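You operate a simulated robot arm through the tools that you are given. There is no shell and no other tool.

You are at the controls of a simulated robot arm. One attempt, no reset.

TASK
Push the booth service drawer shut. Switch the left charger switch on. Stack the box marked "sockets" from the packing table top on top of the box labelled "foam". Put the blue refill jar on the packing table top away on the lower shelf over the mending bench. Take the blue key tag and leave it on the cubby ledge. Press the plate tray key to switch it off. Press the panel power key to switch it off. Put the blue scrubber on the right end of the print cart away on the mending bench top. Put the purple dongle on top of the purple booking block. Put the nifty sign on the seat of the posing stool. Open the middle drawer of the mending bench, take the green top hat and leave it in the inside of the middle mending drawer and shut the drawer again. Press the steamer power key to switch it on. Close the tray cover. The order is free. Set down upright: blue refill jar.

The check looks at the end state, three seconds after you hand in, the way a careful person would. Anything else that was tipped, shoved, dropped, spilled or broken makes it a failure. A push-on lid holds only when it is set on centred and level and pressed home; a screw cap is set on level and turned clockwise until tight.

THE ROBOT
A 6-joint arm with a fingered hand on a trunk, on a base that moves. Base frame: it is fixed to the floor where the robot stands at the start and does not move with it; the origin is under the middle of the robot, x ahead of it, y to its left, z up. Units: m, rad, N and s.
With the tool pointing down near the work surface it reaches from about 0.48 to 0.8 m from the robot's upright axis, wherever it stands. Its first joint turns from -2.897 to 2.897 rad. Places, roughly: blue key tag (8x4x2 cm) [-2.2, -5.5, 0.8]; blue refill jar [-1.75, -5.75, 0.75]; blue scrubber (4x6x3 cm) [0, -3.9, 0.9]; booth service drawer [0.7, -1.5, 0.7]; cubby ledge (52x20 cm) [0.26, -5.5, 0.8]; foam box, rings box, sockets box, wipes box [-1.75, -5.75, 0.75]; green top hat (9x11x6 cm) [0.8, -5.6, 0.8]; inside of the middle mending drawer [3.1, -3.7, 0.7]; left charger switch [-2.6, -3.4, 1.5]; lower shelf over the mending bench (208x19 cm) [3.32, -3.58, 1.2]; mending bench top [3.1, -3.6, 0.9]; middle drawer of the mending bench [3, -3.7, 0.7]; nifty sign [3, -2.5, 1]; panel power key [-2.3, -4.4, 1]; plate tray key [-2.1, -5.3, 0.8]; purple booking block [2.75, -2.25, 0.75]; purple dongle [2.5, -2.25, 0.75]; seat of the posing stool (25x25 cm) [-0.48, -3.92, 0.62]; steamer power key [1.9, -4.9, 0.9]; tray cover [-1, -1.3, 0.7]. Payload 4 kg.
The TCP is the grasp point between the finger pads, 0.02 m short of the fingertips. In the tool frame z runs along the fingers and y along their closing line. The gripper opens to 0.14 m; its body begins 0.054 m behind the TCP. The gripper is a hand of 3 fingers: y runs from the thumb to the fingers, the wrist lies at [0, 0, -0.215] in the tool frame.
Orientation is that of the tool frame in the base frame, as a unit quaternion [x, y, z, w]. With the fingers straight down and closing along the base's y, the tool's x points along the base's -x, its y along +y and its z along -z.

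THE INTERFACE
- The arm moves only by the tool play_rows. Its argument "series" is a list of rows, each a list of 2 entries, a list of its own where there are three numbers: the turn, a rotation vector about the tool's x, y, z in rad, then the shift along the tool's x, y, z in m. In form: [[[wx, wy, wz], [tx, ty, tz]], ...]. A call has 1 to 20 rows; each row shifts and turns the commanded pose from where the row before left it, along the tool's axes as they then stand. A row lasts 0.2 s, in which the tool goes at most 0.05 m and 0.15 rad; a call with a longer step from one row to the next is refused whole. A pose out of reach is approached as far as the arm can. The call stops where the force on the tool passes 40 N (or 10 N more than at its start, if that is more) or the arm is blocked; 0.2 s more then pass. In this call time passes only in rows, and 0.2 s behind the last. It gives the time, the measured TCP pose, the force on the tool (base axes), the opening and the grip force at its end, in the units of the frame above (readings bear some noise), with the torque about the TCP (base axes, N m) and any sound that the robot's microphone picked up.
- Cameras (640 x 400 px; columns grow to the right, rows downward): "scene" is now at [0.0639, 0.1791, 1.4314]; the picture's right is [-0.14, -0.99, 0.00], its down [-0.68, 0.10, -0.72] and it looks along [0.72, -0.10, -0.69] (base axes); focal length 257 px, centre (320, 200). "wrist" rides on the gripper at [0.074, -0.043, -0.079] in the tool frame; the picture's right is [0.50, 0.87, 0.00], its down [-0.59, 0.34, -0.73] and it looks along [-0.64, 0.37, 0.68] (tool axes); focal length 275 px, centre (320, 200).
- camera(camera): a new picture of that camera. The clock stands still meanwhile.
- raise_lower(by): moves the trunk up (or, below 0, down) by that many m; the arm and the scene camera ride with it, the base frame stays. It gives what a move gives, with no picture.
- base_move(legs): drives the robot by 1 to 6 legs, each [ahead, left, turn to the left] in m, m and rad, along the robot's own axes; the way and the turn of a leg run together, so that a leg with both is an arc; at most 1.5 m and 3.142 rad a leg. The arm and the cameras ride along, it lands a little off, and it stops where it bumps. It gives what a move gives.
- curl_fingers(finger1, finger2, thumb_bend): sets how far each is bent, from 0 (flat) to 100 (curled in); at 30 the hand is open as for a grip, at 70 the pads meet at the TCP. One left out holds its place. A second passes; each finger stops where it meets its share of the squeeze, and holds until it gets a number again. It is the only way to open and close the hand. It gives what a move gives, with no picture; readings hold the bend of each and the force on the fingers (four entries, about 0 where the hand has none), thumb and palm.
- pan_tilt(pan, tilt): turns the head with the scene camera to pan (to the left, within 2.094 rad either way) and tilt (down, from -0.506 to 1.204), counted from straight ahead of the robot. It gives what a move gives.
- locate(camera, pixels): for up to 12 pixels [column, row] of the newest picture of that camera ("zoom" is the newest enlarged one), the place [x, y, z] in the base frame of the surface seen there, good to about 0.002 m. The clock stands still meanwhile.
- zoom(camera, box): a new picture of the part [left, top, right, bottom] of that camera's present view, enlarged. The clock stands still meanwhile.
- sign_off(): hands the job in; it is judged then, once.

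Open the gripper and draw the arm clear of the work before you hand the job in, unless the task says otherwise.

The tools are called after ">>>" as a command line: name --argument value ..., lists and objects as JSON in quotes. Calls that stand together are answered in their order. play_rows: Moves the arm, as the interface text tells. Its arguments: {"type":"object","properties":{"series":{"type":"array","items":{"type":"array"}}},"required":["series"]} The other tools are called the same way: raise_lower (by) moves the trunk up or down; curl_fingers (finger1, finger2, thumb_bend) moves the fingers one by one; base_move (legs) drives the base; pan_tilt (pan, tilt) turns the head that bears the scene camera; camera (camera) takes a picture; locate (camera, pixels) gives the place of the surface under pixels of a picture; zoom (camera, box) takes an enlarged picture of a part of a camera's view; sign_off () hands the job in.

At the start:

```text
time_s: 0.0
position: [0.5827, -0.0635, 0.8966]
ee_rot: [0.0, 1.0, 0.0, -0.001]
wrist_force: [-0.3, 0.3, 0.2]
torque: [-0.02, 0.03, 0.0]
finger_gap: 0.1399
grasp_force: 0.1
shape: jaw
bend: [30.0, 30.0, 30.0]
finger forces: [0.0, 0.1, 0.1, 0.0, 0.0, 0.1]
trunk travel left (down, up): [-0.025, 0.565]
robot x, y, heading: [0.0014, 0.0013, -0.001]
head pan, tilt (commanded): [-0.14, 0.761]
```

scene: 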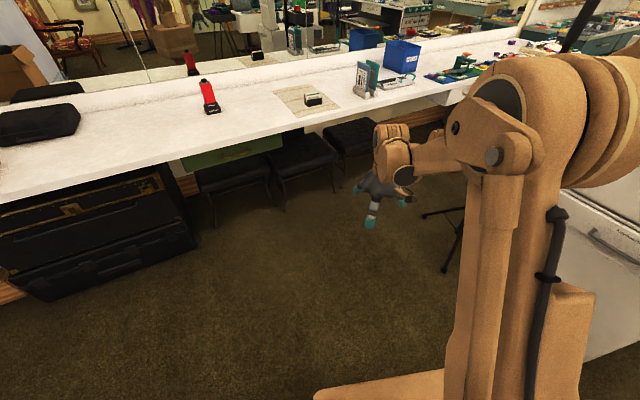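
wrist: 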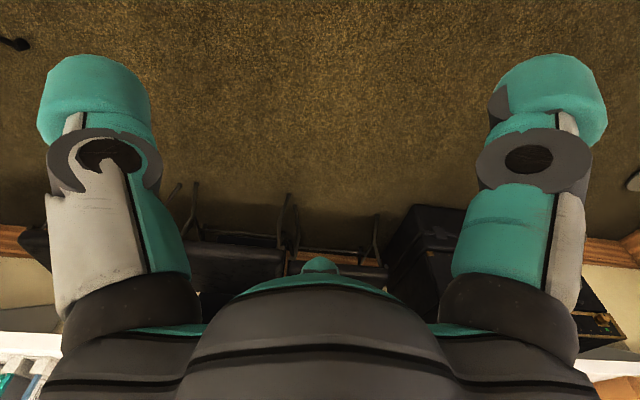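

The scene picture shows a counter ahead with a mirror behind it and no task items within reach yet. I look around by panning the head to learn the room.

>>> pan_tilt --pan -1.0 --tilt 0.4

>>> camera --camera "scene"

>>> pan_tilt --pan -2.09 --tilt 0.4

>>> camera --camera "scene"

>>> pan_tilt --pan 1.2 --tilt 0.4

>>> camera --camera "scene"

>>> pan_tilt --pan 2.09 --tilt 0.4

>>> camera --camera "scene"

```text
time_s: 1.2
position: [0.5812, -0.0637, 0.8972]
ee_rot: [0.0, 1.0, 0.0, -0.001]
wrist_force: [0.6, 0.1, 0.0]
torque: [0.01, 0.01, 0.02]
finger_gap: 0.1399
grasp_force: 0.1
shape: jaw
bend: [30.0, 30.0, 30.0]
finger forces: [0.0, 0.0, 0.1, 0.0, 0.0, 0.1]
trunk travel left (down, up): [-0.025, 0.565]
robot x, y, heading: [0.0006, -0.0009, -0.003]
head pan, tilt (commanded): [-1.0, 0.4]
```

```text
taken
```

scene: 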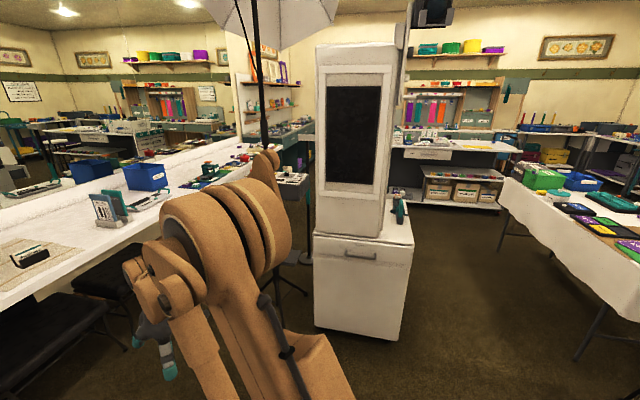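

```text
time_s: 2.5
position: [0.5807, -0.065, 0.8964]
ee_rot: [0.0, 1.0, 0.0, 0.001]
wrist_force: [-0.4, -0.3, 0.4]
torque: [-0.04, 0.0, 0.0]
finger_gap: 0.1399
grasp_force: 0.0
shape: jaw
bend: [30.0, 30.0, 30.0]
finger forces: [0.0, 0.1, 0.0, 0.0, 0.0, 0.0]
trunk travel left (down, up): [-0.025, 0.565]
robot x, y, heading: [0.0016, 0.0031, -0.003]
head pan, tilt (commanded): [-2.089, 0.4]
```

```text
taken
```

scene: 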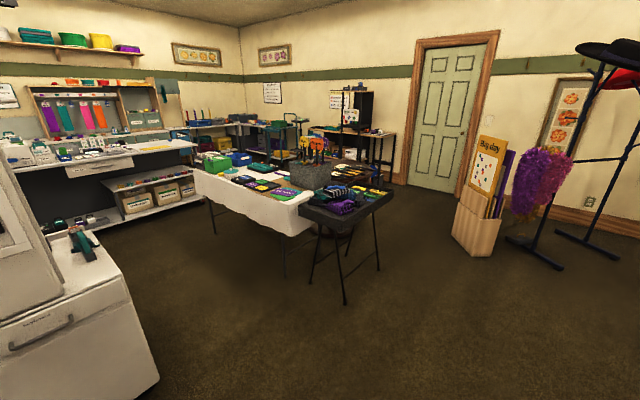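

```text
time_s: 5.3
position: [0.5809, -0.0643, 0.8971]
ee_rot: [0.0, 1.0, 0.0, -0.001]
wrist_force: [0.4, 0.6, 0.2]
torque: [0.0, 0.0, 0.01]
finger_gap: 0.1397
grasp_force: 0.0
shape: jaw
bend: [30.0, 30.0, 30.0]
finger forces: [0.0, 0.1, 0.1, 0.1, 0.0, 0.0]
trunk travel left (down, up): [-0.025, 0.565]
robot x, y, heading: [0.0021, 0.0006, -0.003]
head pan, tilt (commanded): [1.201, 0.4]
```

```text
taken
```

scene: 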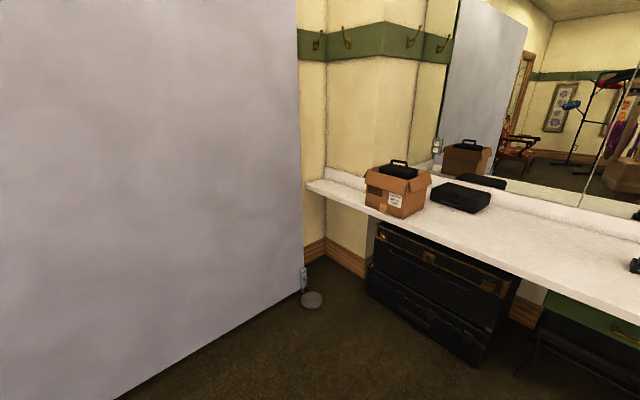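

```text
time_s: 6.5
position: [0.5812, -0.0637, 0.8976]
ee_rot: [0.0, 1.0, 0.0, 0.0]
wrist_force: [-0.6, -0.2, 0.0]
torque: [0.02, -0.01, 0.0]
finger_gap: 0.14
grasp_force: 0.1
shape: jaw
bend: [30.0, 30.0, 30.0]
finger forces: [0.0, 0.1, 0.1, 0.0, 0.0, 0.0]
trunk travel left (down, up): [-0.025, 0.565]
robot x, y, heading: [-0.0016, -0.0007, 0.002]
head pan, tilt (commanded): [2.089, 0.4]
```

```text
taken
```

scene: 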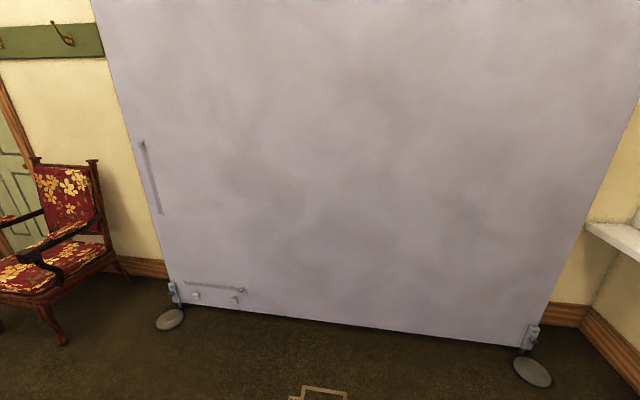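

The booth cabinet is at about [0.8,-1.5] with a handle face, the blue-clothed table and other furniture beyond. I aim the head at the booth and get positions.

>>> pan_tilt --pan -1.4 --tilt 0.5

>>> camera --camera "scene"

```text
time_s: 9.4
position: [0.5811, -0.0634, 0.8972]
ee_rot: [0.0, 1.0, 0.001, 0.001]
wrist_force: [0.0, 0.3, 0.3]
torque: [0.0, 0.03, 0.02]
finger_gap: 0.1401
grasp_force: 0.1
shape: jaw
bend: [30.0, 30.0, 30.0]
finger forces: [0.0, 0.1, 0.1, 0.1, 0.0, 0.0]
trunk travel left (down, up): [-0.025, 0.565]
robot x, y, heading: [-0.0018, 0.0042, -0.004]
head pan, tilt (commanded): [-1.4, 0.499]
```

```text
taken
```

scene: 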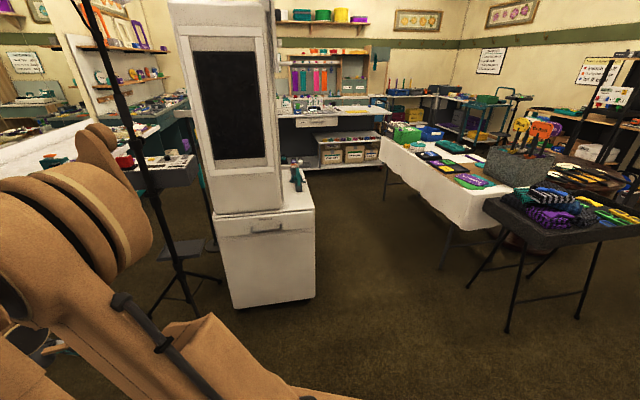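

The booth drawer with a handle is at (267,228) in the scene picture. I locate it and nearby corners.

>>> locate --camera "scene" --pixels '[[267, 230], [215, 225], [312, 210], [240, 300], [312, 295], [295, 190], [250, 180], [180, 250], [165, 215], [390, 150], [520, 190], [510, 320]]'

>>> zoom --camera "scene" --box '[180, 150, 340, 310]'

```text
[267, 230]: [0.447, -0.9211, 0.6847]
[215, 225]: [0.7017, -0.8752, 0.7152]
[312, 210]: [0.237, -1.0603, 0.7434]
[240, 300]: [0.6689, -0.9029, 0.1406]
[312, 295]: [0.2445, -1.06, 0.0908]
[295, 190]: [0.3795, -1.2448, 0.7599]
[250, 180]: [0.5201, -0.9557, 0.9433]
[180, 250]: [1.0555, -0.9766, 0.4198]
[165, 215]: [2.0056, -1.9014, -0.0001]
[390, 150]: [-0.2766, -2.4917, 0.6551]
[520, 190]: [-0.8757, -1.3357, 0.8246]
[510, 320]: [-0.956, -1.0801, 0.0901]
```

```text
2.50 times, centred on (260, 230) of scene
```

zoom: 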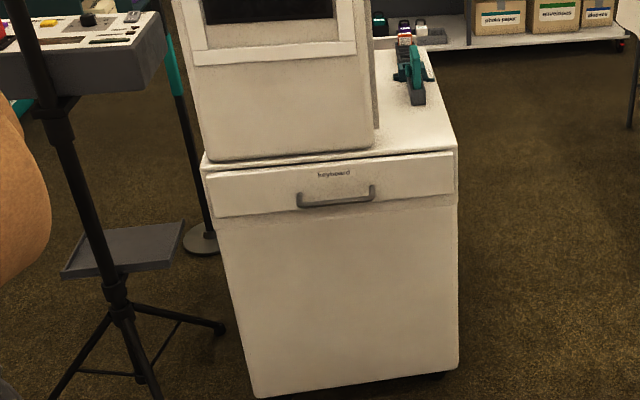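

The visible drawer reads "keyboard"; the service drawer is probably on another side. I look toward the black tray table at about (-0.9,-1.3).

>>> pan_tilt --pan -2.09 --tilt 0.4

>>> zoom --camera "scene" --box '[180, 110, 420, 260]'

>>> locate --camera "zoom" --pixels '[[320, 240], [480, 330], [560, 230], [330, 150], [50, 180], [350, 320], [420, 160], [580, 300]]'

>>> pan_tilt --pan -1.2 --tilt 1.2

>>> camera --camera "scene"

```text
time_s: 10.5
position: [0.5816, -0.0644, 0.8969]
ee_rot: [0.0, 1.0, 0.0, 0.001]
wrist_force: [-0.7, -0.8, -0.4]
torque: [-0.04, 0.0, -0.01]
finger_gap: 0.1398
grasp_force: 0.1
shape: jaw
bend: [30.0, 30.0, 30.0]
finger forces: [0.0, 0.1, 0.0, 0.1, 0.1, 0.1]
trunk travel left (down, up): [-0.025, 0.565]
robot x, y, heading: [-0.0039, 0.0046, 0.003]
head pan, tilt (commanded): [-2.089, 0.4]
```

```text
2.67 times, centred on (300, 185) of scene
```

zoom: 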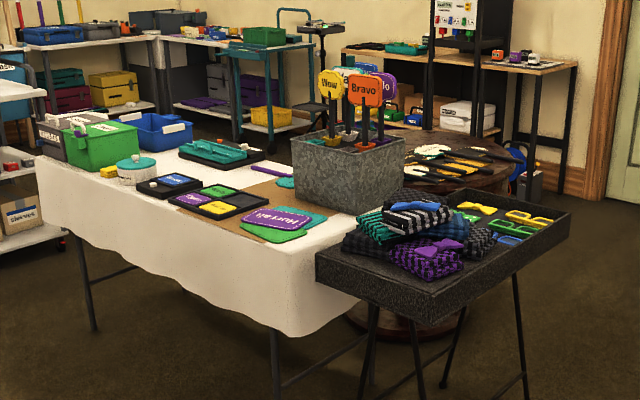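

```text
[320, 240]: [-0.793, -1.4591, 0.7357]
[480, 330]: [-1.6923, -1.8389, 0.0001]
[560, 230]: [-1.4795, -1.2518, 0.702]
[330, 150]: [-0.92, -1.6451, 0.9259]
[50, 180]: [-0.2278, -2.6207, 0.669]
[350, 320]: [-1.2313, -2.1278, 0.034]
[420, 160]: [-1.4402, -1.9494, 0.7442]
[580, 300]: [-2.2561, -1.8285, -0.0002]
```

```text
time_s: 11.7
position: [0.5803, -0.0628, 0.8975]
ee_rot: [0.001, 1.0, 0.0, 0.0]
wrist_force: [-1.0, 0.0, -0.2]
torque: [-0.01, 0.0, 0.0]
finger_gap: 0.1399
grasp_force: 0.0
shape: jaw
bend: [30.0, 30.0, 30.0]
finger forces: [0.0, 0.0, 0.0, 0.0, 0.0, 0.0]
trunk travel left (down, up): [-0.025, 0.565]
robot x, y, heading: [0.0003, 0.0006, -0.001]
head pan, tilt (commanded): [-1.201, 1.201]
```

```text
taken
```

scene: 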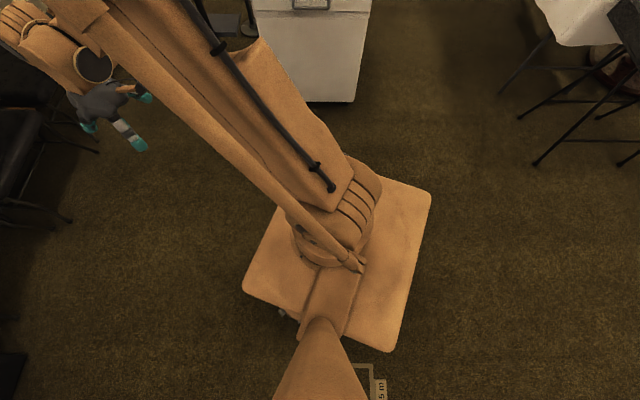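

The square base plate is seen at (240-430,180-350). I locate its corners to know the footprint.

>>> locate --camera "scene" --pixels '[[280, 185], [428, 195], [392, 345], [248, 285], [340, 215], [330, 160], [262, 50], [90, 70]]'

>>> pan_tilt --pan -2.09 --tilt 0.75

>>> camera --camera "scene"

```text
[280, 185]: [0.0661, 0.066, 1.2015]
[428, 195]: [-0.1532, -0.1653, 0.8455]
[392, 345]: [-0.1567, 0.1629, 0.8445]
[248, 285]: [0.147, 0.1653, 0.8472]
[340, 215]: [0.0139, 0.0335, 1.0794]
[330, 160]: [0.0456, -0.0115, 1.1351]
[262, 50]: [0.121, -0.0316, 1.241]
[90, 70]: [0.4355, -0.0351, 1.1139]
```

```text
time_s: 12.8
position: [0.5813, -0.0634, 0.8968]
ee_rot: [0.0, 1.0, 0.0, 0.0]
wrist_force: [-0.4, -0.3, -0.9]
torque: [-0.02, 0.0, 0.02]
finger_gap: 0.1395
grasp_force: 0.0
shape: jaw
bend: [30.0, 30.0, 30.0]
finger forces: [0.0, 0.0, 0.1, 0.0, 0.1, 0.1]
trunk travel left (down, up): [-0.025, 0.565]
robot x, y, heading: [-0.002, 0.0011, 0.0]
head pan, tilt (commanded): [-2.089, 0.75]
```

```text
taken
```

scene: 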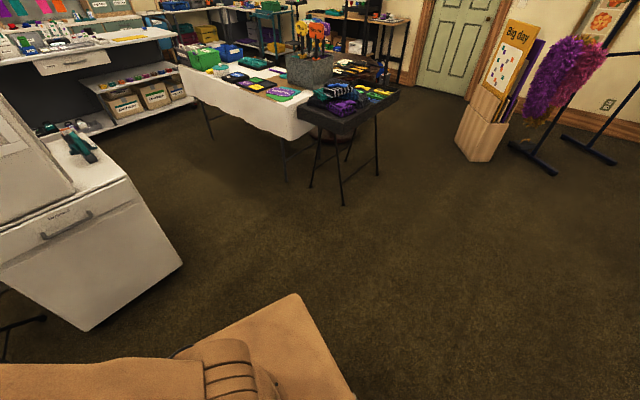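

The way to the tray table at roughly (-1,-1.3) is open floor. I turn right towards it, raise the trunk a little for a better view, and drive part of the way.

>>> raise_lower --by 0.2

>>> base_move --legs '[[0, 0, -2.226], [0.6, 0, 0]]'

>>> pan_tilt --pan 0.0 --tilt 0.7

>>> camera --camera "scene"

```text
time_s: 15.0
position: [0.5816, -0.0639, 1.0967]
ee_rot: [-0.001, 1.0, 0.001, 0.0]
wrist_force: [0.0, 1.2, 0.1]
torque: [-0.01, 0.01, 0.02]
finger_gap: 0.1397
grasp_force: 0.1
shape: jaw
bend: [30.0, 30.0, 30.0]
finger forces: [0.0, 0.0, 0.0, 0.0, 0.1, 0.1]
trunk travel left (down, up): [-0.225, 0.365]
robot x, y, heading: [0.0038, 0.0001, 0.001]
head pan, tilt (commanded): [-2.089, 0.75]
```

```text
time_s: 23.8
position: [-0.8119, -0.8692, 1.0968]
ee_rot: [0.906, 0.423, 0.001, 0.0]
wrist_force: [0.4, -0.7, -0.2]
torque: [0.0, 0.01, -0.02]
finger_gap: 0.1399
grasp_force: 0.1
shape: jaw
bend: [30.0, 30.0, 30.0]
finger forces: [0.0, 0.1, 0.1, 0.0, 0.0, 0.0]
trunk travel left (down, up): [-0.225, 0.365]
robot x, y, heading: [-0.388, -0.4651, -2.267]
head pan, tilt (commanded): [-2.089, 0.75]
```

```text
time_s: 25.8
position: [-0.8116, -0.8684, 1.0979]
ee_rot: [0.906, 0.423, -0.001, 0.0]
wrist_force: [0.0, -0.1, 0.0]
torque: [-0.01, 0.02, 0.0]
finger_gap: 0.1396
grasp_force: 0.0
shape: jaw
bend: [30.0, 30.0, 30.0]
finger forces: [0.0, 0.0, 0.0, 0.1, 0.1, 0.1]
trunk travel left (down, up): [-0.225, 0.365]
robot x, y, heading: [-0.3891, -0.4653, -2.274]
head pan, tilt (commanded): [0.0, 0.7]
```

```text
taken
```

scene: 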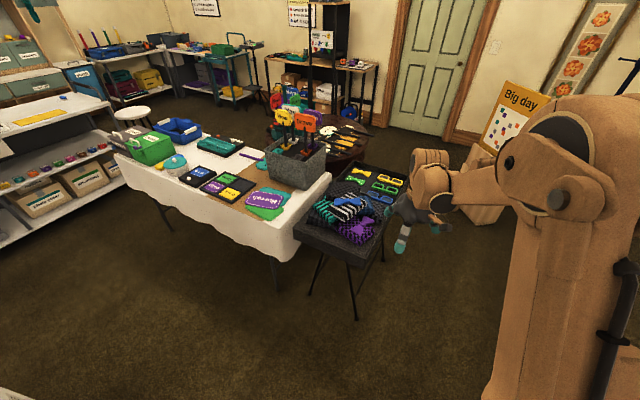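

The bow-tie tray is at (350,210). I zoom on it to find the tray cover.

>>> zoom --camera "scene" --box '[270, 140, 430, 270]'

>>> zoom --camera "scene" --box '[120, 90, 340, 240]'

```text
3.08 times, centred on (350, 205) of scene
```

zoom: 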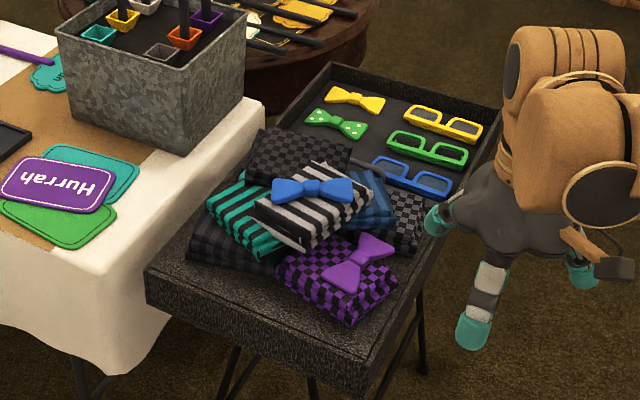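

```text
2.67 times, centred on (230, 165) of scene
```

zoom: 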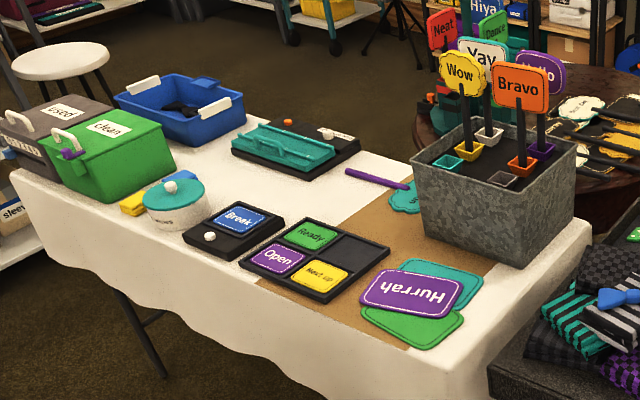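

I see the bow-tie tray, table with signs, a teal item at (285,145) of this zoom. I locate points on both to match the tray cover coordinates.

>>> locate --camera "zoom" --pixels '[[285, 145], [300, 130], [210, 240], [265, 220], [310, 270], [490, 220], [175, 200], [100, 140], [190, 100], [550, 160]]'

>>> locate --camera "scene" --pixels '[[350, 165], [385, 172], [396, 165], [350, 210], [320, 250], [370, 265], [300, 225], [333, 200], [352, 205], [382, 200]]'

```text
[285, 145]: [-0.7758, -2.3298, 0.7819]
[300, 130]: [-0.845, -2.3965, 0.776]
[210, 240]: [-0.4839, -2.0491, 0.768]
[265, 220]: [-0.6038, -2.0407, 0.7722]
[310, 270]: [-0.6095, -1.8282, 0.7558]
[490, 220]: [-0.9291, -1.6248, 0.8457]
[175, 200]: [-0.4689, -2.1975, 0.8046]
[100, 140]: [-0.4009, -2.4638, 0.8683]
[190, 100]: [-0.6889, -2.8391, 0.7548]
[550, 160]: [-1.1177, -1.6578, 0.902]
```

```text
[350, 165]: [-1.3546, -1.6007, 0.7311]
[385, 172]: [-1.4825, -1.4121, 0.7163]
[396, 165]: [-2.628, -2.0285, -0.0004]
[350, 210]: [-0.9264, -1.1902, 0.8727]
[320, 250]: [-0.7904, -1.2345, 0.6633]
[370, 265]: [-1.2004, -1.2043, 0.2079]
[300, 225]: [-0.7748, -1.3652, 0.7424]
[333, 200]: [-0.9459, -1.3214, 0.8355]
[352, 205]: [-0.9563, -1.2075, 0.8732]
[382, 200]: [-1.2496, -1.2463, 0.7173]
```

The bow-tie tray centres near (-1.1,-1.35). I take a wrist picture for a second viewpoint before moving closer.

>>> camera --camera "wrist"

```text
taken
```

wrist: 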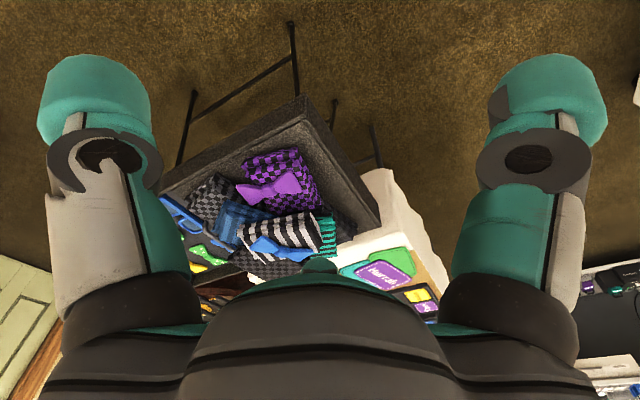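

The wrist view shows the tray with scarves inside a rim but no clear cover. I raise the trunk fully and move a bit nearer to look from above.

>>> raise_lower --by 0.36

>>> base_move --legs '[[0.1, 0.3, 0]]'

>>> pan_tilt --pan -0.1 --tilt 0.9

>>> camera --camera "scene"

```text
time_s: 29.3
position: [-0.812, -0.8688, 1.4567]
ee_rot: [0.906, 0.423, -0.001, 0.001]
wrist_force: [0.7, 1.4, 1.3]
torque: [-0.01, -0.01, -0.02]
finger_gap: 0.1399
grasp_force: 0.0
shape: jaw
bend: [30.0, 30.0, 30.0]
finger forces: [0.0, 0.0, 0.0, 0.1, 0.0, 0.0]
trunk travel left (down, up): [-0.585, 0.005]
robot x, y, heading: [-0.3892, -0.4658, -2.273]
head pan, tilt (commanded): [0.0, 0.7]
```

```text
time_s: 31.4
position: [-0.6424, -1.1399, 1.4578]
ee_rot: [0.906, 0.424, -0.001, 0.001]
wrist_force: [-0.6, 0.3, 0.3]
torque: [-0.01, -0.02, -0.01]
finger_gap: 0.1398
grasp_force: 0.1
shape: jaw
bend: [30.0, 30.0, 30.0]
finger forces: [0.1, 0.0, 0.1, 0.1, 0.1, 0.1]
trunk travel left (down, up): [-0.585, 0.005]
robot x, y, heading: [-0.2213, -0.7351, -2.263]
head pan, tilt (commanded): [0.0, 0.7]
```

```text
time_s: 32.2
position: [-0.6435, -1.1398, 1.4588]
ee_rot: [0.906, 0.423, 0.0, 0.001]
wrist_force: [-0.3, 0.4, 0.0]
torque: [0.03, -0.04, -0.02]
finger_gap: 0.1397
grasp_force: 0.0
shape: jaw
bend: [30.0, 30.0, 30.0]
finger forces: [0.0, 0.0, 0.1, 0.1, 0.1, 0.0]
trunk travel left (down, up): [-0.585, 0.005]
robot x, y, heading: [-0.2238, -0.7388, -2.264]
head pan, tilt (commanded): [-0.099, 0.901]
```

```text
taken
```

scene: 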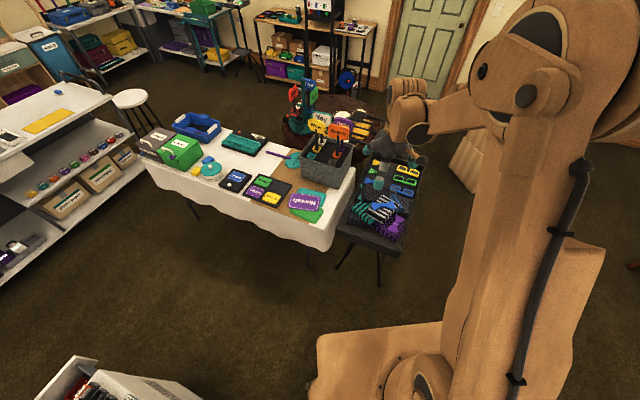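

At the bottom left (100,380) there is an open white drawer of the booth. I zoom on the tray and then turn the head left to that drawer.

>>> zoom --camera "scene" --box '[280, 120, 460, 270]'

>>> pan_tilt --pan 1.0 --tilt 0.9

>>> camera --camera "scene"

```text
2.67 times, centred on (370, 195) of scene
```

zoom: 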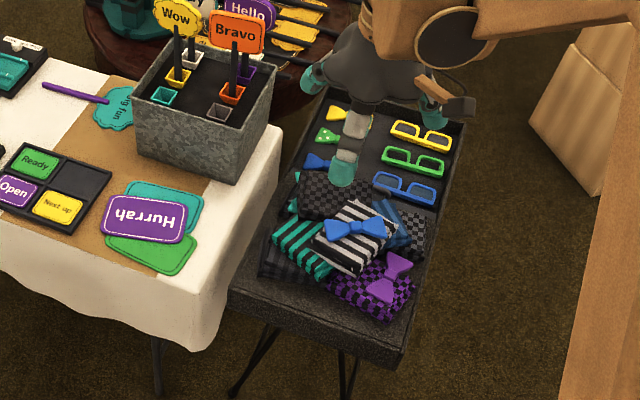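

```text
time_s: 33.5
position: [-0.6427, -1.1401, 1.4576]
ee_rot: [0.906, 0.424, 0.0, 0.001]
wrist_force: [-0.2, 0.2, 0.3]
torque: [-0.02, 0.0, 0.01]
finger_gap: 0.1399
grasp_force: 0.0
shape: jaw
bend: [30.0, 30.0, 30.0]
finger forces: [0.1, 0.0, 0.0, 0.0, 0.0, 0.1]
trunk travel left (down, up): [-0.585, 0.005]
robot x, y, heading: [-0.223, -0.7341, -2.265]
head pan, tilt (commanded): [1.0, 0.901]
```

```text
taken
```

scene: 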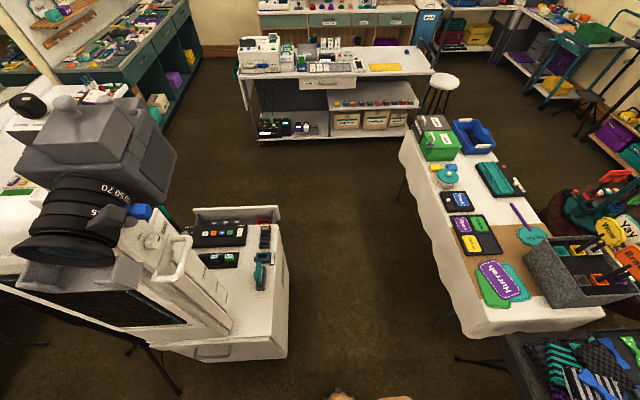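

The service drawer stands open at the back of the booth (235,220). I locate tray points in the last zoom and drawer points in the scene picture.

>>> locate --camera "zoom" --pixels '[[250, 300], [320, 320], [390, 340], [395, 360], [240, 280], [280, 210], [460, 130], [425, 250], [450, 190], [340, 110], [370, 205], [425, 170]]'

>>> locate --camera "scene" --pixels '[[197, 215], [278, 210], [280, 245], [235, 225], [240, 210], [265, 235], [262, 275], [190, 240], [272, 340], [285, 300], [242, 345], [210, 208]]'

>>> zoom --camera "scene" --box '[130, 180, 330, 370]'

```text
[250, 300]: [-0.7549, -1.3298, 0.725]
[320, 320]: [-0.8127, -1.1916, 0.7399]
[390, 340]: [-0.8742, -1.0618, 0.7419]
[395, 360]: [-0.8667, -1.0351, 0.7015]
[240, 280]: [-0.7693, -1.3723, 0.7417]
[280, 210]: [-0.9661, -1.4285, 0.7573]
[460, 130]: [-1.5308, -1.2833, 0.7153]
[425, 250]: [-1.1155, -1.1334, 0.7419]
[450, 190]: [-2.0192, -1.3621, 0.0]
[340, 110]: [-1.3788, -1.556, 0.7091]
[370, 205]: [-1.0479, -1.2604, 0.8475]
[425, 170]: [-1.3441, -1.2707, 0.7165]
```

```text
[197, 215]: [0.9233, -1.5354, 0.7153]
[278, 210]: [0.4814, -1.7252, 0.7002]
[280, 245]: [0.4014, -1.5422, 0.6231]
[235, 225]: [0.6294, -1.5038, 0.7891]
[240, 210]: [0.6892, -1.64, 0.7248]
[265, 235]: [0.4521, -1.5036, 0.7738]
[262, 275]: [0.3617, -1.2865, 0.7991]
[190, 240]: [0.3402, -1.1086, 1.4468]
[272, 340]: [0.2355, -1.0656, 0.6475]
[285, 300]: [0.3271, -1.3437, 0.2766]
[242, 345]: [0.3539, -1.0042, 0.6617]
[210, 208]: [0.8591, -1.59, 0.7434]
```

```text
2.11 times, centred on (230, 275) of scene
```

zoom: 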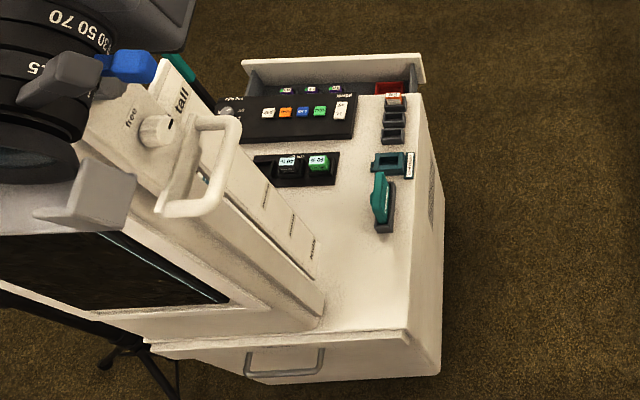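

The tray's near rim is at z≈0.742 and the floor about 0.71. I take a wrist picture from this higher pose to look for the cover.

>>> camera --camera "wrist"

>>> zoom --camera "wrist" --box '[180, 80, 460, 270]'

```text
taken
```

wrist: 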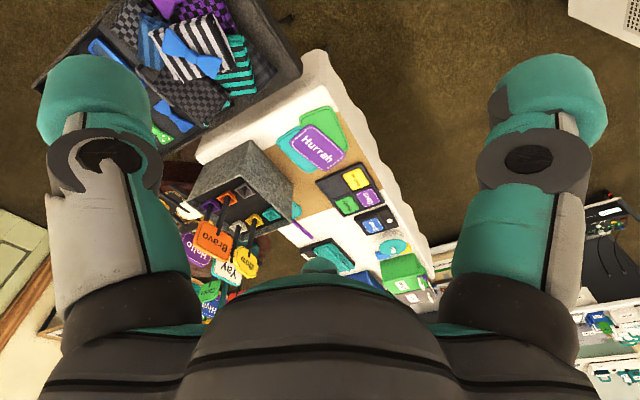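

```text
2.11 times, centred on (320, 175) of wrist
```

zoom: 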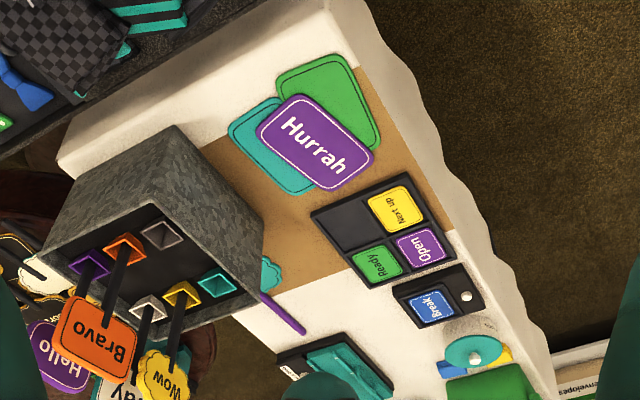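

The cover isn't evident from here. I drive around to the side of the tray at about (-0.95,-0.45) for a closer look from the open floor.

>>> base_move --legs '[[0.2, -0.743, 0], [0, 0, 0.36]]'

>>> pan_tilt --pan 0.1 --tilt 1.0

>>> camera --camera "scene"

>>> camera --camera "wrist"

```text
time_s: 38.7
position: [-1.1643, -0.9545, 1.4577]
ee_rot: [0.811, 0.585, -0.001, 0.0]
wrist_force: [0.0, 0.8, -0.6]
torque: [0.02, -0.01, -0.02]
finger_gap: 0.1399
grasp_force: 0.0
shape: jaw
bend: [30.0, 30.0, 30.0]
finger forces: [0.1, 0.0, 0.0, 0.0, 0.0, 0.0]
trunk travel left (down, up): [-0.585, 0.005]
robot x, y, heading: [-0.919, -0.4248, -1.895]
head pan, tilt (commanded): [1.0, 0.901]
```

```text
time_s: 39.9
position: [-1.1639, -0.9546, 1.4567]
ee_rot: [0.811, 0.585, 0.0, 0.001]
wrist_force: [0.0, 0.9, -0.4]
torque: [0.02, 0.04, 0.06]
finger_gap: 0.1398
grasp_force: 0.2
shape: jaw
bend: [30.0, 30.0, 30.0]
finger forces: [0.0, 0.0, 0.1, 0.0, 0.1, 0.0]
trunk travel left (down, up): [-0.585, 0.005]
robot x, y, heading: [-0.9187, -0.4253, -1.893]
head pan, tilt (commanded): [0.099, 1.0]
```

```text
taken
```

scene: 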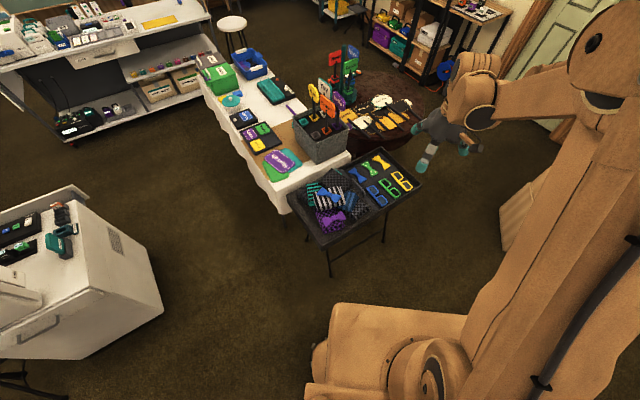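

```text
taken
```

wrist: 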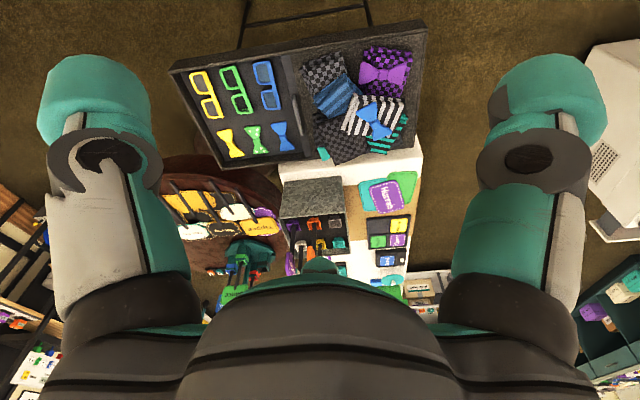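

>>> zoom --camera "wrist" --box '[160, 10, 440, 190]'

>>> zoom --camera "scene" --box '[270, 140, 430, 260]'

```text
2.22 times, centred on (300, 100) of wrist
```

zoom: 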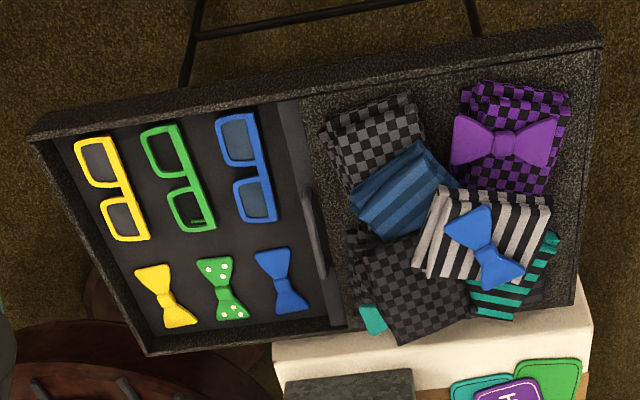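

```text
3.33 times, centred on (350, 200) of scene
```

zoom: 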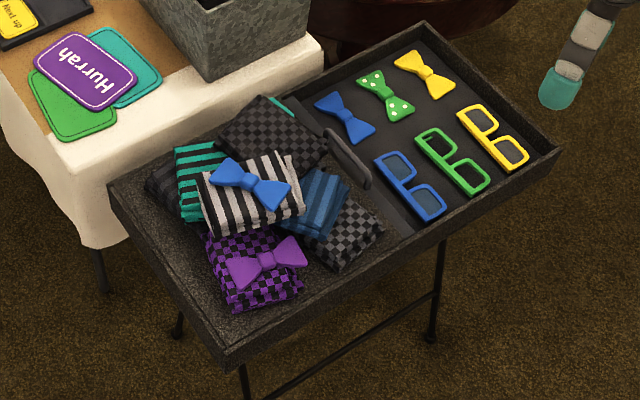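

Now I see it: a dark sliding cover peeks out between the deck and the glasses, with an upright handle at (350,155) in the zoom. I locate its geometry.

>>> locate --camera "zoom" --pixels '[[335, 135], [350, 155], [368, 182], [312, 108], [415, 230], [400, 205], [425, 228], [320, 180], [275, 130], [345, 230], [555, 150], [425, 25]]'

>>> zoom --camera "scene" --box '[330, 155, 390, 200]'

```text
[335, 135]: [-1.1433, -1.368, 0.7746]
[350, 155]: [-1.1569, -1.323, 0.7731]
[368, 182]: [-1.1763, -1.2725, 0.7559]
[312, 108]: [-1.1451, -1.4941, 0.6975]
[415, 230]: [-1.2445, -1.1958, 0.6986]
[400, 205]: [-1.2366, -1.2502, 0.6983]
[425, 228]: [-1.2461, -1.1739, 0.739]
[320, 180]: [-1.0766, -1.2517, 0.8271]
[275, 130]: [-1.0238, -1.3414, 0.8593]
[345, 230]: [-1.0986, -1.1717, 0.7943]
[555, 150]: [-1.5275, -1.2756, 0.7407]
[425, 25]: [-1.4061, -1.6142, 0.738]
```

```text
8.89 times, centred on (360, 178) of scene
```

zoom: 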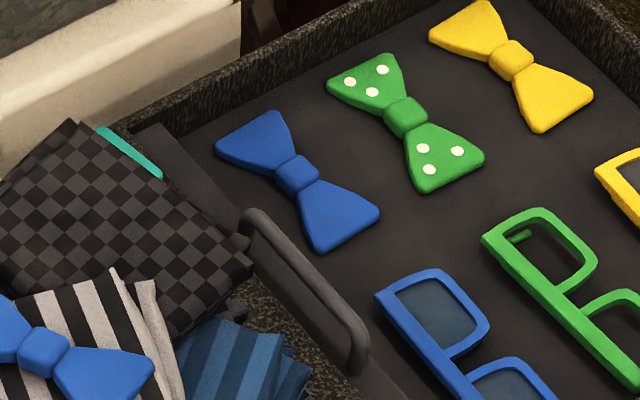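

I locate finely the strip, floor, and deck edge in this zoom to understand heights.

>>> locate --camera "zoom" --pixels '[[160, 160], [200, 200], [380, 390], [230, 140], [210, 200], [400, 250], [270, 290], [300, 350], [245, 235], [300, 250], [360, 340], [330, 330]]'

```text
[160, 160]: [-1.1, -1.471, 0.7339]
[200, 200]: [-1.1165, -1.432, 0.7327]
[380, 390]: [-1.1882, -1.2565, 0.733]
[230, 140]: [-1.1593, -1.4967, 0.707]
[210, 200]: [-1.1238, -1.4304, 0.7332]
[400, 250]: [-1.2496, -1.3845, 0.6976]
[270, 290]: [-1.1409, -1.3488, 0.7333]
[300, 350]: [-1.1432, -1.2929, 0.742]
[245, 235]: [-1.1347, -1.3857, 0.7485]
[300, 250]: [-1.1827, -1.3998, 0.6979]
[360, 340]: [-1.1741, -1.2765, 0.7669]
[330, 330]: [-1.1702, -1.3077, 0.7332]
```

The cover strip is at z≈0.733, deck 0.742, handle centre about (-1.157,-1.327), top 0.775, sliding along (-0.95,-0.32). I check scarf clearance near the handle, and look at the hand itself.

>>> locate --camera "zoom" --pixels '[[248, 262], [225, 300], [240, 310], [275, 335], [300, 380], [290, 320], [270, 360], [190, 290], [240, 280], [140, 170], [110, 130], [320, 365]]'

>>> zoom --camera "scene" --box '[380, 40, 540, 190]'

```text
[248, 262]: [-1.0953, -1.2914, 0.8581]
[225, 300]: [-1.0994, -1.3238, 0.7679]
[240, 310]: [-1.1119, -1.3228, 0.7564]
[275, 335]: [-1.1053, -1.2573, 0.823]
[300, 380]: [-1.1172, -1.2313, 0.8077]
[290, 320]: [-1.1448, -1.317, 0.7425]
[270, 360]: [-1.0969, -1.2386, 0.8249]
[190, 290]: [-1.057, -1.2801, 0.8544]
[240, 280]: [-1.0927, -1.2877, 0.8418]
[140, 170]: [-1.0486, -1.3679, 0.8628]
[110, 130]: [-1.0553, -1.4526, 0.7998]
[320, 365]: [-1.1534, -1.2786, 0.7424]
```

```text
2.67 times, centred on (460, 115) of scene
```

zoom: 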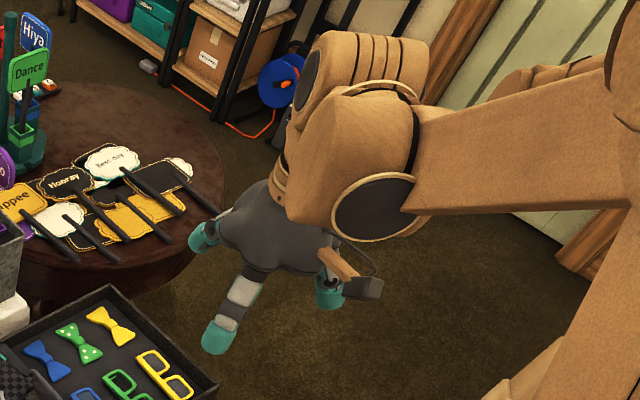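

Scarves stay at least ~5 cm from the handle on the deck side, room for the thumb. I check the space at the far end (round table and floor) where I'd stand.

>>> locate --camera "zoom" --pixels '[[222, 165], [195, 240], [210, 120], [150, 90], [130, 300], [250, 160], [330, 120], [400, 330], [215, 330], [330, 290], [205, 235]]'

>>> pan_tilt --pan -0.55 --tilt 0.6

>>> camera --camera "scene"

```text
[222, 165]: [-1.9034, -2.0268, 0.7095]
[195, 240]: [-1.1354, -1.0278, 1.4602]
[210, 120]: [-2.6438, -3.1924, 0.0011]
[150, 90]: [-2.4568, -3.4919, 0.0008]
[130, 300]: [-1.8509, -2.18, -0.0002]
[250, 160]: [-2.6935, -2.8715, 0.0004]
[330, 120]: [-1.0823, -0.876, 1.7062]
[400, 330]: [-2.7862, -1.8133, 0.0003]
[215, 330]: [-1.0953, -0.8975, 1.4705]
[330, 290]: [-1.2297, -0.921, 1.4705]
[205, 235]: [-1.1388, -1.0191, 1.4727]
```

```text
time_s: 41.0
position: [-1.1647, -0.953, 1.4576]
ee_rot: [0.811, 0.585, -0.001, 0.001]
wrist_force: [0.1, 0.3, -0.3]
torque: [-0.03, 0.0, -0.02]
finger_gap: 0.1399
grasp_force: 0.0
shape: jaw
bend: [30.0, 30.0, 30.0]
finger forces: [0.0, 0.0, 0.1, 0.0, 0.0, 0.1]
trunk travel left (down, up): [-0.585, 0.005]
robot x, y, heading: [-0.9205, -0.4252, -1.894]
head pan, tilt (commanded): [-0.55, 0.6]
```

```text
taken
```

scene: 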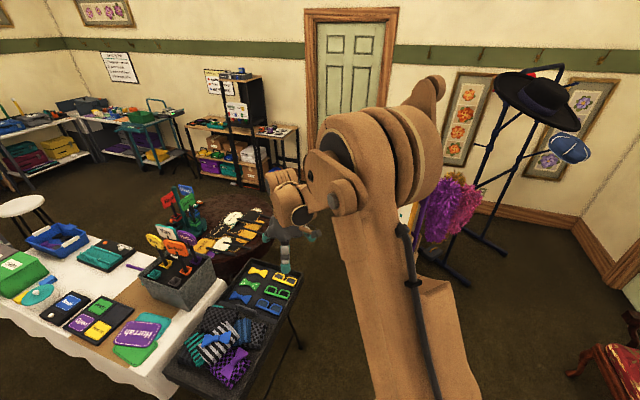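

The hand's two fingers sit at about (±0.065,+0.05) and the thumb at (0,-0.08) in tool axes. I check the floor on the door side, panning further right.

>>> locate --camera "scene" --pixels '[[404, 215], [470, 275], [495, 250], [330, 240], [320, 290], [290, 340], [270, 190], [440, 190], [340, 180], [300, 240]]'

>>> pan_tilt --pan -1.0 --tilt 0.7

>>> camera --camera "scene"

```text
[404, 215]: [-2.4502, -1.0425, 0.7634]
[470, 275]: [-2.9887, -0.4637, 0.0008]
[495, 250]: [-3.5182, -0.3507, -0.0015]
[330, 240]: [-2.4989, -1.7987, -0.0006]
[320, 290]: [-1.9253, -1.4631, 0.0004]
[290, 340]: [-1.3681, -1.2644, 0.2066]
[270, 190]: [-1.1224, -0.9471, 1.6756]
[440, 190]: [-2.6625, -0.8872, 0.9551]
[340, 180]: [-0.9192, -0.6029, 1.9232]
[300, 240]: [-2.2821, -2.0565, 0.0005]
```

```text
time_s: 41.9
position: [-1.1636, -0.9536, 1.4578]
ee_rot: [0.811, 0.585, -0.001, 0.0]
wrist_force: [-0.2, 0.3, 0.6]
torque: [-0.03, -0.02, 0.02]
finger_gap: 0.1396
grasp_force: 0.0
shape: jaw
bend: [30.0, 30.0, 30.0]
finger forces: [0.1, 0.0, 0.0, 0.0, 0.1, 0.0]
trunk travel left (down, up): [-0.585, 0.005]
robot x, y, heading: [-0.9166, -0.4248, -1.891]
head pan, tilt (commanded): [-1.0, 0.7]
```

```text
taken
```

scene: 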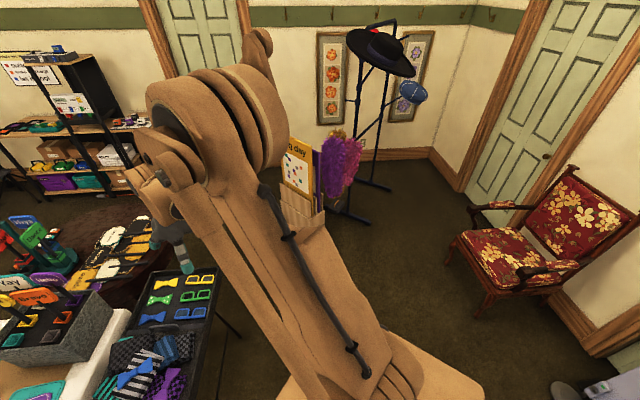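

The Big-day box stands near (-2.45,-1.04). Before driving between it and the tray I check my own base footprint by looking steeply down.

>>> pan_tilt --pan -1.6 --tilt 1.2

>>> camera --camera "scene"

>>> locate --camera "scene" --pixels '[[250, 200], [300, 220], [350, 240], [400, 260], [320, 300], [200, 300], [450, 300]]'

```text
time_s: 42.9
position: [-1.1633, -0.9545, 1.4576]
ee_rot: [0.811, 0.585, 0.0, 0.0]
wrist_force: [0.7, 0.3, 0.4]
torque: [-0.01, 0.01, 0.02]
finger_gap: 0.1399
grasp_force: 0.0
shape: jaw
bend: [30.0, 30.0, 30.0]
finger forces: [0.0, 0.1, 0.1, 0.1, 0.0, 0.0]
trunk travel left (down, up): [-0.585, 0.005]
robot x, y, heading: [-0.9214, -0.425, -1.888]
head pan, tilt (commanded): [-1.6, 1.201]
```

```text
taken
```

scene: 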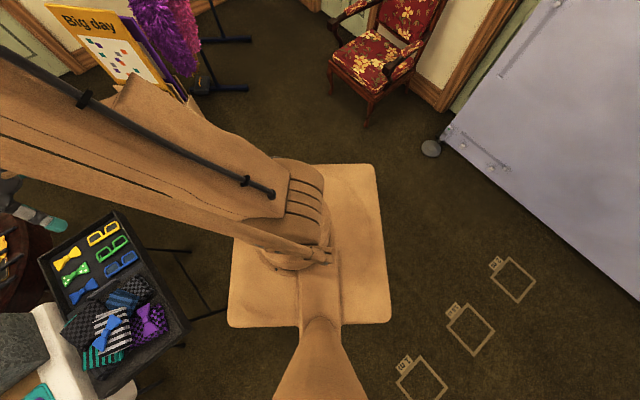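

```text
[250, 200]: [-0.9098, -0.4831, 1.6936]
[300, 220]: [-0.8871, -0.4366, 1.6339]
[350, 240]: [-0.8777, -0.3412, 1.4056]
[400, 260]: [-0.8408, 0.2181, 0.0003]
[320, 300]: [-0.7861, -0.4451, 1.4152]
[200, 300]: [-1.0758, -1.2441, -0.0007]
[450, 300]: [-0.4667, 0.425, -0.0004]
```

The raised platform hides my base. I try to see my base's reflection in the counter mirror.

>>> pan_tilt --pan 1.9 --tilt 0.35

>>> camera --camera "scene"

```text
time_s: 45.8
position: [-1.1624, -0.9539, 1.4576]
ee_rot: [0.811, 0.585, -0.001, 0.001]
wrist_force: [0.9, 0.6, -0.3]
torque: [0.01, -0.02, 0.01]
finger_gap: 0.1397
grasp_force: 0.1
shape: jaw
bend: [30.0, 30.0, 30.0]
finger forces: [0.0, 0.0, 0.1, 0.0, 0.0, 0.0]
trunk travel left (down, up): [-0.585, 0.005]
robot x, y, heading: [-0.921, -0.4229, -1.891]
head pan, tilt (commanded): [1.901, 0.351]
```

```text
taken
```

scene: 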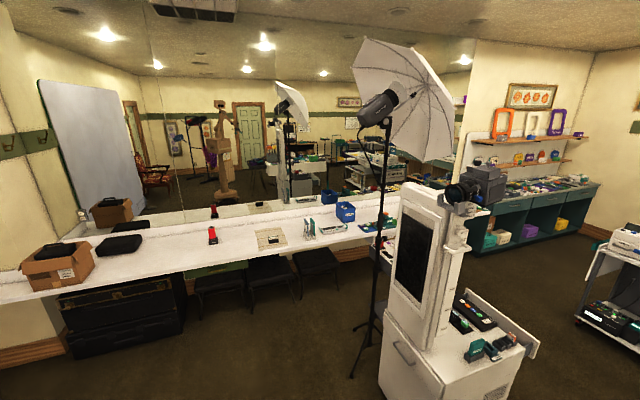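

>>> zoom --camera "scene" --box '[150, 90, 310, 220]'

```text
3.08 times, centred on (230, 155) of scene
```

zoom: 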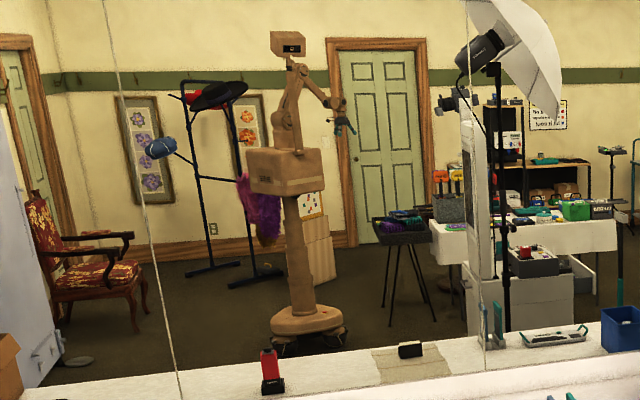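

The mirror shows my base is a small round disc about 0.4 m across, so I can manoeuvre closely. I turn to heading ≈0.325 and drive around the tray's far end.

>>> base_move --legs '[[0, 0, 2.216], [-1.14, -0.241, 0], [-0.15, -0.5, 0]]'

>>> pan_tilt --pan 0.0 --tilt 0.9

>>> camera --camera "scene"

```text
time_s: 59.8
position: [-1.3357, -1.4286, 1.457]
ee_rot: [-0.17, 0.985, 0.0, 0.001]
wrist_force: [0.8, 0.6, -0.6]
torque: [0.03, -0.04, -0.02]
finger_gap: 0.1398
grasp_force: 0.0
shape: jaw
bend: [30.0, 30.0, 30.0]
finger forces: [0.0, 0.0, 0.1, 0.0, 0.0, 0.1]
trunk travel left (down, up): [-0.585, 0.005]
robot x, y, heading: [-1.9032, -1.5636, 0.341]
head pan, tilt (commanded): [1.901, 0.351]
```

```text
time_s: 61.6
position: [-1.3343, -1.428, 1.4581]
ee_rot: [-0.171, 0.985, -0.001, 0.001]
wrist_force: [-0.1, 0.2, 0.2]
torque: [-0.01, 0.0, 0.02]
finger_gap: 0.1398
grasp_force: 0.1
shape: jaw
bend: [30.0, 30.0, 30.0]
finger forces: [0.1, 0.0, 0.0, 0.0, 0.1, 0.0]
trunk travel left (down, up): [-0.585, 0.005]
robot x, y, heading: [-1.8993, -1.562, 0.345]
head pan, tilt (commanded): [0.0, 0.901]
```

```text
taken
```

scene: 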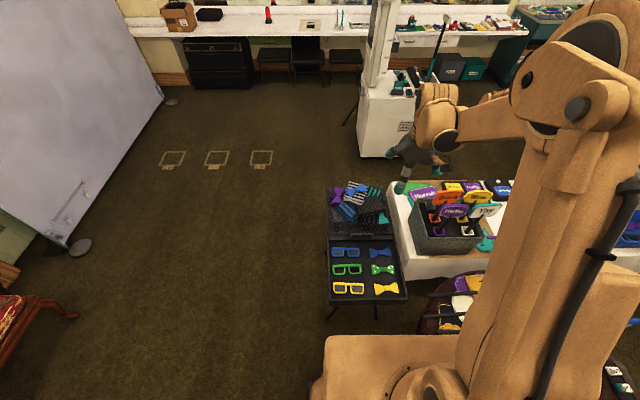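

I'm at the far end of the tray, heading 0.343. I lower the trunk, bend the thumb to the pad-meeting position, and rotate the tool so that its y points along the slide direction.

>>> raise_lower --by -0.45

>>> curl_fingers --thumb_bend 70

>>> play_rows --series '[[[0, 0, -0.141], [0, 0, 0]], [[0, 0, -0.141], [0, 0, 0]], [[0, 0, -0.141], [0, 0, 0]], [[0, 0, -0.141], [0, 0, 0]], [[0, 0, -0.141], [0, 0, 0]], [[0, 0, -0.141], [0, 0, 0]], [[0, 0, -0.141], [0, 0, 0]], [[0, 0, -0.141], [0, 0, 0]], [[0, 0, -0.141], [0, 0, 0]], [[0, 0, -0.141], [0, 0, 0]], [[0, 0, -0.141], [0, 0, 0]]]'

>>> camera --camera "scene"

>>> camera --camera "wrist"

```text
refused: -0.45 is not a number from -0.4 to 0.4
```

```text
time_s: 62.6
position: [-1.3349, -1.4274, 1.4572]
ee_rot: [-0.171, 0.985, 0.0, 0.001]
wrist_force: [0.3, 0.5, 0.6]
torque: [0.0, 0.01, 0.03]
finger_gap: 0.0714
grasp_force: 0.1
shape: fingers
bend: [30.0, 30.0, 70.0]
finger forces: [0.0, 0.0, 0.0, 0.0, 0.0, 0.0]
trunk travel left (down, up): [-0.585, 0.005]
robot x, y, heading: [-1.9033, -1.56, 0.341]
head pan, tilt (commanded): [0.0, 0.901]
```

```text
time_s: 65.0
position: [-1.3366, -1.4137, 1.4575]
ee_rot: [0.75, -0.661, 0.002, 0.001]
wrist_force: [-0.3, -1.0, -0.7]
torque: [0.01, -0.03, 0.01]
finger_gap: 0.0714
grasp_force: 0.1
shape: fingers
bend: [30.0, 30.0, 70.0]
finger forces: [0.0, 0.0, 0.0, 0.0, 0.0, 0.1]
out of reach, approached as far as the arm can: row 10, 11
trunk travel left (down, up): [-0.585, 0.005]
robot x, y, heading: [-1.9015, -1.5649, 0.345]
head pan, tilt (commanded): [0.0, 0.901]
```

```text
taken
```

scene: 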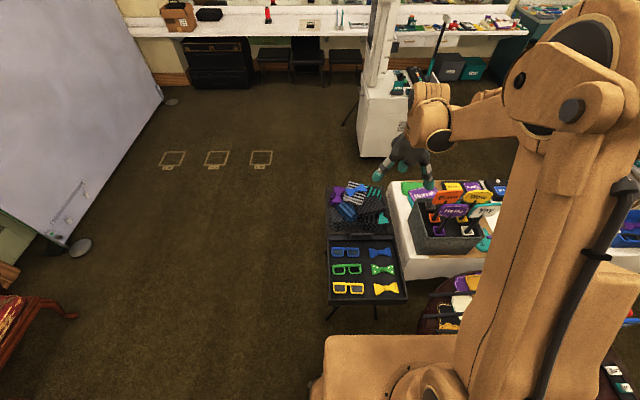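

```text
taken
```

wrist: 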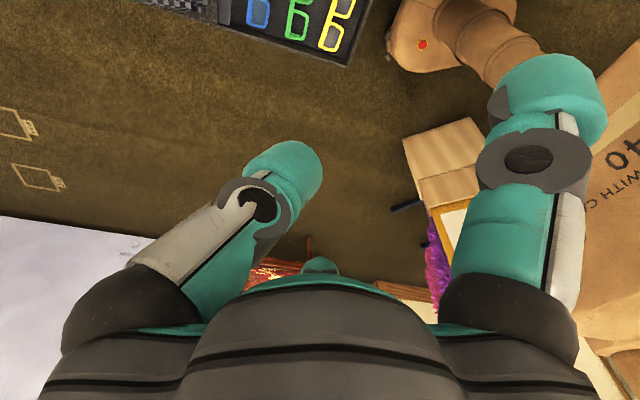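

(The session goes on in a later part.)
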